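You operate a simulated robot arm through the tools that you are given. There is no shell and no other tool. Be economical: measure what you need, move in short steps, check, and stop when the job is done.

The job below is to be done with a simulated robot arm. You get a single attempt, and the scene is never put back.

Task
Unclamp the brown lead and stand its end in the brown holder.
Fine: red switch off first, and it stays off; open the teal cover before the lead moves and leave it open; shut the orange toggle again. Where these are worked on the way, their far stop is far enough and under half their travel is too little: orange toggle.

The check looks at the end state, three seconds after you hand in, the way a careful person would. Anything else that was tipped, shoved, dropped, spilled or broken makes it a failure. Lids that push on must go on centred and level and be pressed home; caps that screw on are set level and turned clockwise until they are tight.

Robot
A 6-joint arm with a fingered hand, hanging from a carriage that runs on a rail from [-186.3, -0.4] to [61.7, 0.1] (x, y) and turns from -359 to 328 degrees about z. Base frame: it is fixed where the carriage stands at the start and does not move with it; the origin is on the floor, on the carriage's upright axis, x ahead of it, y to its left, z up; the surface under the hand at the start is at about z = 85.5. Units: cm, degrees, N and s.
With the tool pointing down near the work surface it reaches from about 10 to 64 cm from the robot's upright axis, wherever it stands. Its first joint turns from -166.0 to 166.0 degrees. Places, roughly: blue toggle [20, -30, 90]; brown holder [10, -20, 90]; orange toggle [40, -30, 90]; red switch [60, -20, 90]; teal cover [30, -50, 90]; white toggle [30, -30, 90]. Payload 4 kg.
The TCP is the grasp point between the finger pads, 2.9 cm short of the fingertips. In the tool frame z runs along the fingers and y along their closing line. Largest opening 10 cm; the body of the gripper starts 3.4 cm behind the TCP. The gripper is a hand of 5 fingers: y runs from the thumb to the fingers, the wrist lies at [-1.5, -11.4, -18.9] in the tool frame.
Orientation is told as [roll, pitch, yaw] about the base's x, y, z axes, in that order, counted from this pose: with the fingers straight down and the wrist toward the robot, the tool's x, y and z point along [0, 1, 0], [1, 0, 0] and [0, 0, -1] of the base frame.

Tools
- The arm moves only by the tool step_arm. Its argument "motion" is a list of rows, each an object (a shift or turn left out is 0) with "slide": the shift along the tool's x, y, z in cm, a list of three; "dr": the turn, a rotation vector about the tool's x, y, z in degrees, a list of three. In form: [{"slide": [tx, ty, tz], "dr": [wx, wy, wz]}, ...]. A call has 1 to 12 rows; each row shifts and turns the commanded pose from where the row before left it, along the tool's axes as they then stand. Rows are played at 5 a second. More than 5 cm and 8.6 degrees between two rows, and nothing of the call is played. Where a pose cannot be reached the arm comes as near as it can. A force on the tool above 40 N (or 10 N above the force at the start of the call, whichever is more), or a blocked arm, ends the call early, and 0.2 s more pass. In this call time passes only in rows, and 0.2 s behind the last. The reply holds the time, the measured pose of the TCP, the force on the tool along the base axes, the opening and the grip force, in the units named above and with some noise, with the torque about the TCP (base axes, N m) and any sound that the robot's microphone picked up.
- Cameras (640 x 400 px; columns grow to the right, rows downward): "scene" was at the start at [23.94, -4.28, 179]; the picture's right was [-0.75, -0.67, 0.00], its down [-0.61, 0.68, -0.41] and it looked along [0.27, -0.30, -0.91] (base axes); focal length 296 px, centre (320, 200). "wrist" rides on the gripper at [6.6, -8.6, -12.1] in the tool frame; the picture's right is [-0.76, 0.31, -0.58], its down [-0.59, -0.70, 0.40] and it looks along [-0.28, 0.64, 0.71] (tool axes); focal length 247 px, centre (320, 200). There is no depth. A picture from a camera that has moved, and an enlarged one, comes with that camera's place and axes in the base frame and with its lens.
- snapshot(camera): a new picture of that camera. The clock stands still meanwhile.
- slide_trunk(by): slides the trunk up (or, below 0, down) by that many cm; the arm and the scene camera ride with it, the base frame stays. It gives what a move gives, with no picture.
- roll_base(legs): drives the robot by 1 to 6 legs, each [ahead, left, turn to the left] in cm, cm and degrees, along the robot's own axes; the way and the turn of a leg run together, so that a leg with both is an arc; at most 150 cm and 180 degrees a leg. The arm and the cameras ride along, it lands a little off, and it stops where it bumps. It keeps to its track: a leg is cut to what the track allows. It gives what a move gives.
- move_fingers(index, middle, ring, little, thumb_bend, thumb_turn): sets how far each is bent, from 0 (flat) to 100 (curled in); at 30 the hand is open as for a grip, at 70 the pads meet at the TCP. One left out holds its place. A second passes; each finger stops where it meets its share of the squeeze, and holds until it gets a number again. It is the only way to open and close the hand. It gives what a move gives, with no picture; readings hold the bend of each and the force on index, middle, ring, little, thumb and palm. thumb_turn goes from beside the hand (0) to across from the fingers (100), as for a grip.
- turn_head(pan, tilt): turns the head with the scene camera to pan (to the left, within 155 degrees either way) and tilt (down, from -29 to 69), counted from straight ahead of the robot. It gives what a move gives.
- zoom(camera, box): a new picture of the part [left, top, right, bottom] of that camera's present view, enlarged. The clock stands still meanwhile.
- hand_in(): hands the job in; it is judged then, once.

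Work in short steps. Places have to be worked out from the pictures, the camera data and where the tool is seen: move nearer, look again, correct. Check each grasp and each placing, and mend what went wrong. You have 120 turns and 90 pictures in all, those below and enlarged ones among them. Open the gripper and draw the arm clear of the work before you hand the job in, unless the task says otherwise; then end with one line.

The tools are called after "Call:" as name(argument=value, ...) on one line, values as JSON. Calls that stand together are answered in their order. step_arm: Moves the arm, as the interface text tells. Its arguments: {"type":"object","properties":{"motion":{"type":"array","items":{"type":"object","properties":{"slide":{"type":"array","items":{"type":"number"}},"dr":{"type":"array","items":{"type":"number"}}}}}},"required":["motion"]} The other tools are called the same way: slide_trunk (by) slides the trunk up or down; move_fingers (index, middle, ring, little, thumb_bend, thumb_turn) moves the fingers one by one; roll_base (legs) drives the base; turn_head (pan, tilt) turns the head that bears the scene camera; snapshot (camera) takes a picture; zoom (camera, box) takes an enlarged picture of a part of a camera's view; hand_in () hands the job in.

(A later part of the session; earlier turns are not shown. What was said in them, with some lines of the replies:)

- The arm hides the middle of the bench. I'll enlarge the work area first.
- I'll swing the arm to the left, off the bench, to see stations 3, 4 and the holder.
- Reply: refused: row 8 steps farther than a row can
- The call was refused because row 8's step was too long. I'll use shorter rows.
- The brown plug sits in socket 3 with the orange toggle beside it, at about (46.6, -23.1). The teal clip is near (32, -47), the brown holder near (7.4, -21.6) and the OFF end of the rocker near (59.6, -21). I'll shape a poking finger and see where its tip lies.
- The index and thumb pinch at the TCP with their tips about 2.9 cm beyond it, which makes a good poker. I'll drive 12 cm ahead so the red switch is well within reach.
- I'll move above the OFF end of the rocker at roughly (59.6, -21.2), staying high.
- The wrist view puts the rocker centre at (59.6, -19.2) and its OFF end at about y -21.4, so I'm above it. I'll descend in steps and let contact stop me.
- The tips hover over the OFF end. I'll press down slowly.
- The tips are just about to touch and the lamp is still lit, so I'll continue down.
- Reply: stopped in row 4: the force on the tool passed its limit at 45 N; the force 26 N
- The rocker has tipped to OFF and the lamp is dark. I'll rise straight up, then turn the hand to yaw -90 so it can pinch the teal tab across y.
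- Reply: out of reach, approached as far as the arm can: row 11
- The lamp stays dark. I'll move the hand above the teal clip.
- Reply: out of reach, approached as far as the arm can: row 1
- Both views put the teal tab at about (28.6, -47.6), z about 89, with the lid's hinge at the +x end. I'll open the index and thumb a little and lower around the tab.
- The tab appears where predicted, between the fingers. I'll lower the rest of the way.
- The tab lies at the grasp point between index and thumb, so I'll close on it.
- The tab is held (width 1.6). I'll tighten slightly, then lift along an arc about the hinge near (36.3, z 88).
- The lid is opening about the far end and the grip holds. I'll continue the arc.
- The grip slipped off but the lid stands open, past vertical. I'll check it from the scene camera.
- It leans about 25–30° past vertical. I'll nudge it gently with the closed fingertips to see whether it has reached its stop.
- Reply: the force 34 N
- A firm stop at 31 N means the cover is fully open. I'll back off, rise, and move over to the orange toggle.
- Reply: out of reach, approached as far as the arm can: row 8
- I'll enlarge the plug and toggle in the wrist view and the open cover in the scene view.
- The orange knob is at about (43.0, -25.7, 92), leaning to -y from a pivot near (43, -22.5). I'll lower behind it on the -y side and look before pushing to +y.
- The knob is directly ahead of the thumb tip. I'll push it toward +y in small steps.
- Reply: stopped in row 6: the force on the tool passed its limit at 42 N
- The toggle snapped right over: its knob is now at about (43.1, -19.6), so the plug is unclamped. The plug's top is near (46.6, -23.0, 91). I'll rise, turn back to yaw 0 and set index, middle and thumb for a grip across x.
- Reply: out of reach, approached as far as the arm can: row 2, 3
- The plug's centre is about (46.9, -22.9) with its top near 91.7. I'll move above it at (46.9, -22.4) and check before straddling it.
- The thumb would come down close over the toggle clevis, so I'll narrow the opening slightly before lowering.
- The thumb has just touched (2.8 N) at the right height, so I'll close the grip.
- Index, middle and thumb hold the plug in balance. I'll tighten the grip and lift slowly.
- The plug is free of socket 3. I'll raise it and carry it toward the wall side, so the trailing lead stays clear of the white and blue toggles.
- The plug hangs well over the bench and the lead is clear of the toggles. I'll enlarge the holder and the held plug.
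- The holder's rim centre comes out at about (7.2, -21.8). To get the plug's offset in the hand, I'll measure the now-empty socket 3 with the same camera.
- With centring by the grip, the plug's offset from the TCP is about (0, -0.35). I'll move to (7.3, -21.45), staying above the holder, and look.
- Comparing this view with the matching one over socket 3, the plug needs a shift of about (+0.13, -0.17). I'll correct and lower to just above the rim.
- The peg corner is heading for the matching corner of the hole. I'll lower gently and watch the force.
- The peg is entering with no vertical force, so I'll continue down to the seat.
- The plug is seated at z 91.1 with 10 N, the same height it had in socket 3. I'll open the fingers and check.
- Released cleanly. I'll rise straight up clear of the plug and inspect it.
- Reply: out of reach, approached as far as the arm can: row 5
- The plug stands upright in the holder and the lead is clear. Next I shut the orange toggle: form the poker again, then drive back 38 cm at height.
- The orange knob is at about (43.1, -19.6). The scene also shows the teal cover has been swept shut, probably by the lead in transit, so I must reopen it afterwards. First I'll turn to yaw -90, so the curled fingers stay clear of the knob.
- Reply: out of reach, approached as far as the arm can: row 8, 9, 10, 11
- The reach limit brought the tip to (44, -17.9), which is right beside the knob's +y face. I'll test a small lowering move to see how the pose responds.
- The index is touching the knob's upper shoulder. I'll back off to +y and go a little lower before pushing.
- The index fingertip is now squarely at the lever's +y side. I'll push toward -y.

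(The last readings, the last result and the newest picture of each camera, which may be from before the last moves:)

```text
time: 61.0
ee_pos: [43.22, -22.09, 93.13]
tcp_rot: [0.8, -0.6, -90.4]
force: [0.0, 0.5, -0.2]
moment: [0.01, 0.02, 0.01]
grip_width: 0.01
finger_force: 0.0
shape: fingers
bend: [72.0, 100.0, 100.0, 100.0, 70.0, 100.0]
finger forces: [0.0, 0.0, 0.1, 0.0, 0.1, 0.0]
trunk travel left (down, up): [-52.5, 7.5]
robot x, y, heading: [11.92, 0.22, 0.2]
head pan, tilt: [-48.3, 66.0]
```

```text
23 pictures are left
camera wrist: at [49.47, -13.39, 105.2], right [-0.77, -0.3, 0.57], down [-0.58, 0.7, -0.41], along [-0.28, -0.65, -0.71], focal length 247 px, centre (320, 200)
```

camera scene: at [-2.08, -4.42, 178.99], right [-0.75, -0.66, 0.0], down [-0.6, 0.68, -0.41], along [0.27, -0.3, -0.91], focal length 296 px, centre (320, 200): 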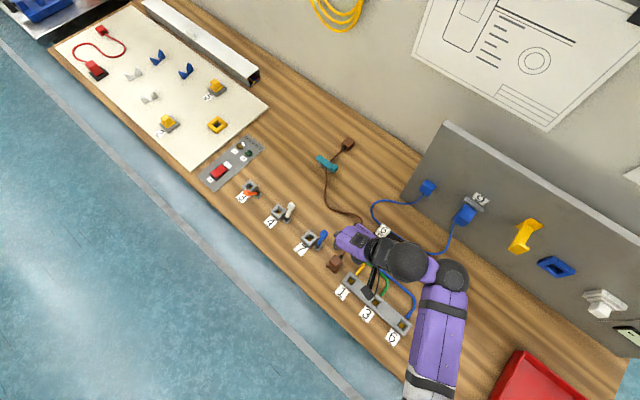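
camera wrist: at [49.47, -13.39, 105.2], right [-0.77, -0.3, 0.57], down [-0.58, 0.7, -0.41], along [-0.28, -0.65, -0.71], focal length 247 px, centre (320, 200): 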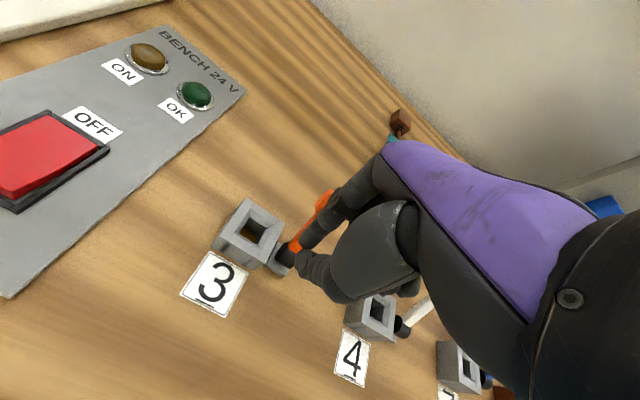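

The toggle has snapped back to the -y (shut) side. I'll back off slightly, rise, and verify it.

Call:
step_arm(motion=[{"slide": [0, -0.6, -1]}, {"slide": [0, 0, -3]}, {"slide": [0, 0, -3.5]}, {"slide": [-2, 3, 0]}, {"slide": [-2, 4, 0]}, {"slide": [-2, 4, 0]}, {"slide": [-2, 4, 0]}])

Call:
snapshot(camera="scene")

Call:
snapshot(camera="wrist")

```text
time: 62.6
ee_pos: [34.8, -37.98, 98.17]
tcp_rot: [0.7, -0.6, -90.4]
force: [0.2, 0.3, 0.2]
moment: [-0.01, -0.02, 0.03]
grip_width: 0.0
finger_force: 0.1
shape: fingers
bend: [72.0, 100.0, 100.0, 100.0, 70.0, 100.0]
finger forces: [0.0, 0.1, 0.0, 0.0, 0.1, 0.0]
out of reach, approached as far as the arm can: row 3
trunk travel left (down, up): [-52.5, 7.5]
robot x, y, heading: [11.85, 0.1, -0.6]
head pan, tilt: [-48.3, 66.0]
```

```text
22 pictures are left
camera scene: at [35.83, -4.37, 179.0], right [-0.75, -0.66, 0.0], down [-0.6, 0.68, -0.41], along [0.27, -0.31, -0.91], focal length 296 px, centre (320, 200)
```

scene: 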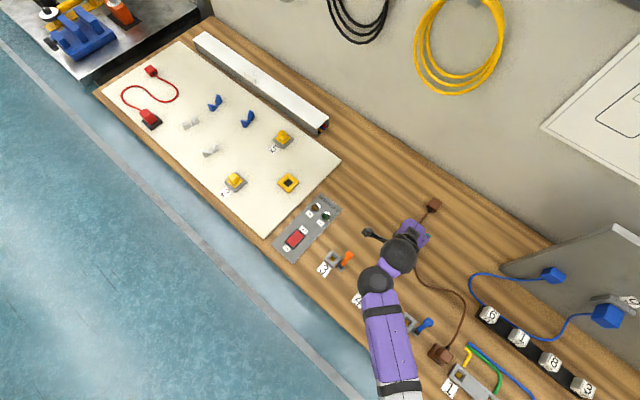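

```text
21 pictures are left
camera wrist: at [41.15, -29.29, 110.29], right [-0.77, -0.3, 0.57], down [-0.58, 0.7, -0.41], along [-0.28, -0.65, -0.71], focal length 247 px, centre (320, 200)
```

wrist: 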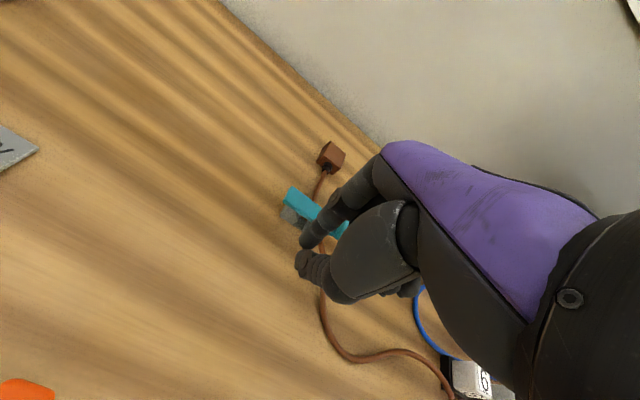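

The orange toggle is shut again. I'll go back over the teal tab and repeat the opening.

Call:
step_arm(motion=[{"slide": [-2.05, 3.1, 0]}, {"slide": [-2.05, 3.1, 0]}, {"slide": [-2.05, 3.2, 0]}])

Call:
move_fingers(index=52, thumb_bend=52)

Call:
step_arm(motion=[{"slide": [0, 0, 2]}, {"slide": [0, 0, 2.5]}])

Call:
zoom(camera="wrist", box=[180, 160, 420, 310])

```text
time: 63.4
ee_pos: [28.62, -47.3, 98.24]
tcp_rot: [0.9, -0.5, -90.4]
force: [0.4, 0.3, -1.3]
moment: [-0.04, -0.04, -0.05]
grip_width: 0.02
finger_force: 0.0
shape: fingers
bend: [72.0, 100.0, 100.0, 100.0, 70.0, 100.0]
finger forces: [0.0, 0.1, 0.1, 0.0, 0.0, 0.0]
trunk travel left (down, up): [-52.5, 7.5]
robot x, y, heading: [11.82, 0.26, -0.4]
head pan, tilt: [-48.3, 66.0]
```

```text
time: 64.4
ee_pos: [28.64, -47.36, 98.17]
tcp_rot: [0.8, -0.6, -90.4]
force: [0.1, -0.4, -0.6]
moment: [-0.02, 0.01, -0.02]
grip_width: 4.46
finger_force: 0.1
shape: fingers
bend: [52.0, 100.0, 100.0, 100.0, 52.0, 100.0]
finger forces: [0.1, 0.0, 0.0, 0.0, 0.0, 0.0]
trunk travel left (down, up): [-52.5, 7.5]
robot x, y, heading: [12.25, 0.1, -0.1]
head pan, tilt: [-48.3, 66.0]
```

```text
time: 65.0
ee_pos: [28.98, -47.4, 93.85]
tcp_rot: [0.8, -0.7, -90.4]
force: [0.2, -0.5, 0.8]
moment: [-0.01, -0.01, 0.0]
grip_width: 4.48
finger_force: 0.0
shape: fingers
bend: [52.0, 100.0, 100.0, 100.0, 52.0, 100.0]
finger forces: [0.1, 0.0, 0.0, 0.0, 0.0, 0.0]
trunk travel left (down, up): [-52.5, 7.5]
robot x, y, heading: [11.97, 0.12, -0.5]
head pan, tilt: [-48.3, 66.0]
```

```text
2.67 times, centred on (300, 235) of wrist
camera zoom: at [35.25, -38.6, 105.93], right [-0.77, -0.3, 0.57], down [-0.58, 0.7, -0.41], along [-0.28, -0.65, -0.71], focal length 659 px, centre (373, 107)
```

zoom: 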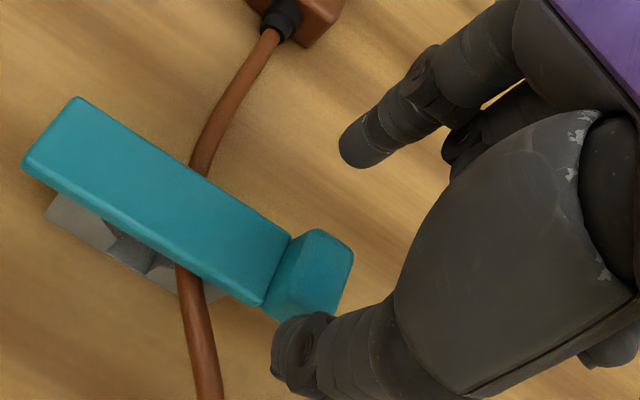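

It's the same alignment as before, so I'll lower around the tab and close.

Call:
step_arm(motion=[{"slide": [-0.3, 0.1, 2]}, {"slide": [0, 0, 1.2]}, {"slide": [0, 0, 0.8]}, {"slide": [0, 0, 0.6]}])

Call:
move_fingers(index=68, thumb_bend=68)

Call:
move_fingers(index=74, thumb_bend=72)

Call:
step_arm(motion=[{"slide": [0.1, 0, -1.3]}, {"slide": [0.34, 0, -1.28]}, {"slide": [0.56, 0, -1.2]}, {"slide": [0.76, 0, -1.08]}])

Call:
zoom(camera="wrist", box=[180, 160, 420, 310])

```text
time: 66.0
ee_pos: [28.41, -47.44, 89.15]
tcp_rot: [0.7, -0.6, -90.5]
force: [-0.4, 0.1, 0.8]
moment: [-0.02, 0.03, 0.0]
grip_width: 4.44
finger_force: 0.4
shape: fingers
bend: [52.0, 100.0, 100.0, 100.0, 52.0, 100.0]
finger forces: [0.0, 1.1, 0.0, 0.1, 0.1, 0.0]
trunk travel left (down, up): [-52.5, 7.5]
robot x, y, heading: [11.81, 0.05, -0.2]
head pan, tilt: [-48.3, 66.0]
```

```text
time: 67.0
ee_pos: [28.48, -47.49, 89.14]
tcp_rot: [0.9, -0.6, -90.4]
force: [-1.1, 1.8, 1.9]
moment: [0.03, 0.03, -0.03]
grip_width: 1.48
finger_force: 5.0
shape: fingers
bend: [67.0, 100.0, 100.0, 100.0, 64.0, 100.0]
finger forces: [0.9, 4.0, 0.1, 0.0, 4.8, 0.0]
trunk travel left (down, up): [-52.5, 7.5]
robot x, y, heading: [11.65, 0.41, -0.3]
head pan, tilt: [-48.3, 66.0]
```

```text
time: 68.0
ee_pos: [28.49, -47.41, 89.15]
tcp_rot: [0.7, -0.6, -90.4]
force: [-0.3, 0.5, -1.2]
moment: [0.0, 0.02, -0.01]
grip_width: 1.18
finger_force: 9.5
shape: fingers
bend: [73.0, 100.0, 100.0, 100.0, 66.0, 100.0]
finger forces: [6.2, 5.5, 0.0, 0.0, 8.8, 0.0]
trunk travel left (down, up): [-52.5, 7.5]
robot x, y, heading: [12.03, -0.26, -0.4]
head pan, tilt: [-48.3, 66.0]
```

```text
time: 69.0
ee_pos: [30.2, -47.46, 94.06]
tcp_rot: [0.9, -0.6, -90.4]
force: [-1.1, 1.8, 0.4]
moment: [0.03, 0.04, -0.05]
grip_width: 0.81
finger_force: 7.3
shape: fingers
bend: [73.0, 100.0, 100.0, 100.0, 67.0, 100.0]
finger forces: [6.2, 0.0, 0.1, 0.0, 7.6, 0.0]
trunk travel left (down, up): [-52.5, 7.5]
robot x, y, heading: [12.04, 0.13, -0.3]
head pan, tilt: [-48.3, 66.0]
```

```text
2.67 times, centred on (300, 235) of wrist
camera zoom: at [36.57, -38.67, 106.25], right [-0.77, -0.3, 0.57], down [-0.58, 0.7, -0.41], along [-0.28, -0.65, -0.71], focal length 659 px, centre (373, 107)
```

zoom: 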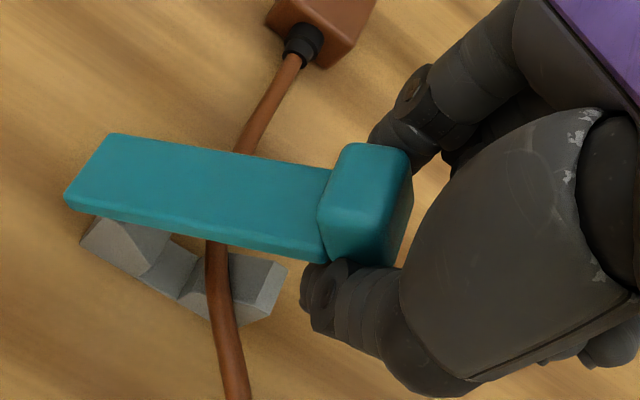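

It is lifting as before. I'll continue the arc.

Call:
step_arm(motion=[{"slide": [0.94, 0, -0.94]}, {"slide": [1.08, 0, -0.76]}, {"slide": [1.2, 0, -0.56]}, {"slide": [1.28, 0, -0.34]}])

Call:
zoom(camera="wrist", box=[180, 160, 420, 310])

```text
time: 70.0
ee_pos: [34.76, -47.49, 96.76]
tcp_rot: [0.9, -0.5, -90.4]
force: [-0.7, 0.5, -0.1]
moment: [0.02, -0.02, 0.01]
grip_width: 0.02
finger_force: 0.1
shape: fingers
bend: [74.0, 100.0, 100.0, 100.0, 71.0, 100.0]
finger forces: [0.0, 0.0, 0.0, 0.1, 0.0, 0.0]
trunk travel left (down, up): [-52.5, 7.5]
robot x, y, heading: [12.12, -0.25, -0.6]
head pan, tilt: [-48.3, 66.0]
```

```text
2.67 times, centred on (300, 235) of wrist
camera zoom: at [41.07, -38.7, 108.9], right [-0.77, -0.3, 0.57], down [-0.58, 0.7, -0.41], along [-0.28, -0.65, -0.71], focal length 659 px, centre (373, 107)
```

zoom: 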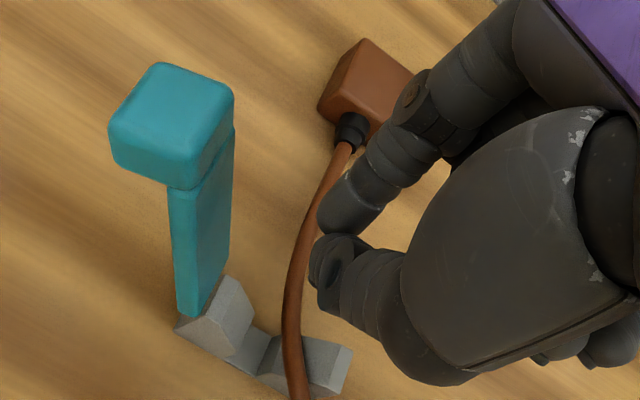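

The cover is open at its stop again. I'll rise away from it on the -x side and turn the hand back.

Call:
step_arm(motion=[{"slide": [-1.5, 0, -1]}, {"slide": [-2, 0, -2.5]}, {"slide": [-1, -1, -2]}, {"slide": [-1, -3, -2]}])

Call:
step_arm(motion=[{"dr": [0, 0, -8.2]}, {"dr": [0, 0, -8.2]}, {"dr": [0, 0, -8.2]}, {"dr": [0, 0, -8.2]}, {"dr": [0, 0, -8.2]}, {"dr": [0, 0, -8.2]}, {"dr": [0, 0, -8.2]}, {"dr": [0, 0, -8.2]}, {"dr": [0, 0, -8.2]}, {"dr": [0, 0, -8.2]}, {"dr": [0, 0, -8]}])

Call:
step_arm(motion=[{"slide": [3.5, 2.5, -1]}, {"slide": [3.5, 2.5, -1]}, {"slide": [3.5, 2.5, -1]}, {"slide": [3.5, 2.5, -1]}, {"slide": [4.5, 0, 0]}, {"slide": [4.5, 0, 0]}, {"slide": [4.5, 0, 0]}, {"slide": [4.5, 0, 0]}, {"slide": [4.5, 0, 0]}, {"slide": [4.5, 0, 0]}, {"slide": [4.5, 0, 0]}, {"slide": [4.5, 0, 0]}])

Call:
snapshot(camera="scene")

```text
time: 71.0
ee_pos: [29.14, -43.44, 104.37]
tcp_rot: [0.8, -0.6, -90.4]
force: [-0.1, -0.4, 0.5]
moment: [0.03, -0.03, -0.02]
grip_width: 0.0
finger_force: 0.1
shape: fingers
bend: [74.0, 100.0, 100.0, 100.0, 71.0, 100.0]
finger forces: [0.1, 0.0, 0.1, 0.1, 0.0, 0.0]
trunk travel left (down, up): [-52.5, 7.5]
robot x, y, heading: [11.77, -0.36, -0.3]
head pan, tilt: [-48.3, 66.0]
```

```text
time: 73.4
ee_pos: [30.5, -44.77, 101.32]
tcp_rot: [-0.6, -0.9, -0.3]
force: [0.1, 0.2, -0.2]
moment: [-0.03, 0.01, -0.03]
grip_width: 0.0
finger_force: 0.0
shape: fingers
bend: [74.0, 100.0, 100.0, 100.0, 71.0, 100.0]
finger forces: [0.0, 0.0, 0.0, 0.0, 0.0, 0.0]
out of reach, approached as far as the arm can: row 9, 10, 11
trunk travel left (down, up): [-52.5, 7.5]
robot x, y, heading: [12.19, -0.15, -0.4]
head pan, tilt: [-48.3, 66.0]
```

```text
time: 76.0
ee_pos: [42.15, 3.83, 102.91]
tcp_rot: [-0.5, -0.9, -1.1]
force: [0.4, 6.3, 0.5]
moment: [-0.39, -0.05, -0.12]
grip_width: 0.0
finger_force: 0.0
shape: fingers
bend: [74.0, 100.0, 100.0, 100.0, 71.0, 100.0]
finger forces: [0.0, 0.1, 0.0, 0.0, 0.1, 0.0]
out of reach, approached as far as the arm can: row 1, 2, 3
trunk travel left (down, up): [-52.5, 7.5]
robot x, y, heading: [12.01, 0.01, -0.5]
head pan, tilt: [-48.3, 66.0]
```

```text
17 pictures are left
camera scene: at [35.83, -4.36, 179.0], right [-0.75, -0.66, 0.0], down [-0.6, 0.68, -0.41], along [0.27, -0.31, -0.91], focal length 296 px, centre (320, 200)
```

scene: 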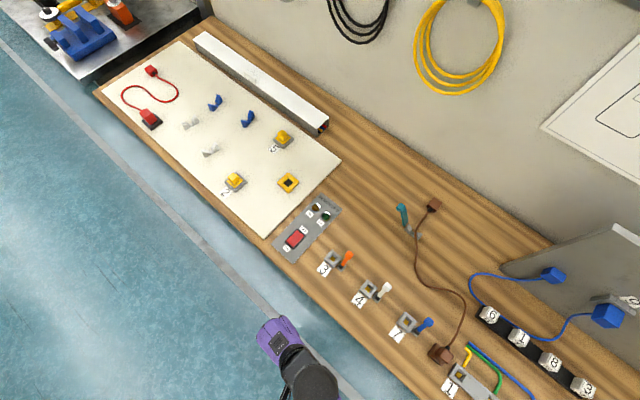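

The work is unobstructed now. I'll inspect the cover, toggle, plug and hand closely.

Call:
zoom(camera="scene", box=[270, 190, 450, 290])

Call:
zoom(camera="scene", box=[400, 320, 500, 400])

Call:
move_fingers(index=30, middle=30, ring=30, little=30, thumb_bend=30)

```text
3.56 times, centred on (360, 240) of scene
camera zoom: at [35.83, -4.36, 179.0], right [-0.75, -0.66, 0.0], down [-0.6, 0.68, -0.41], along [0.27, -0.31, -0.91], focal length 1051 px, centre (178, 58)
```

zoom: 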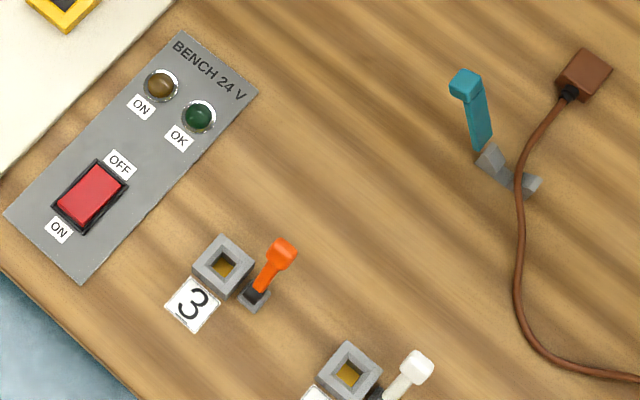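

```text
5.00 times, centred on (450, 360) of scene
camera zoom: at [35.83, -4.36, 179.0], right [-0.75, -0.66, 0.0], down [-0.6, 0.68, -0.41], along [0.27, -0.31, -0.91], focal length 1477 px, centre (-330, -600)
```

zoom: 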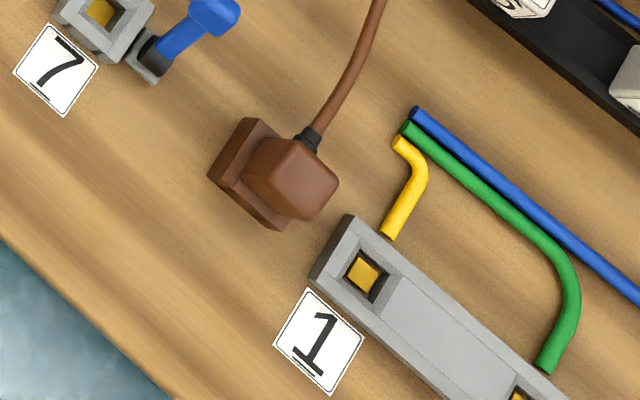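

```text
time: 77.0
ee_pos: [42.18, 4.15, 102.87]
tcp_rot: [-0.6, -0.9, -0.4]
force: [0.2, 0.0, 0.6]
moment: [-0.01, 0.02, 0.0]
grip_width: 9.83
finger_force: 0.1
shape: fingers
bend: [30.0, 30.0, 30.0, 30.0, 30.0, 98.0]
finger forces: [0.0, 0.0, 0.1, 0.1, 0.0, 0.1]
trunk travel left (down, up): [-52.5, 7.5]
robot x, y, heading: [12.12, 0.03, -0.3]
head pan, tilt: [-48.3, 66.0]
```

Everything checks out: switch off, cover open, orange toggle shut, plug upright in the brown holder, other items undisturbed, hand open and clear. I'm handing in.

Call:
hand_in()

```text
The job is handed in.
```

The brown lead's end is standing in the brown holder, the red switch is off, the teal cover is open and the orange toggle is shut; the cover swung shut while the lead was being moved, so I reopened it to its stop afterwards.
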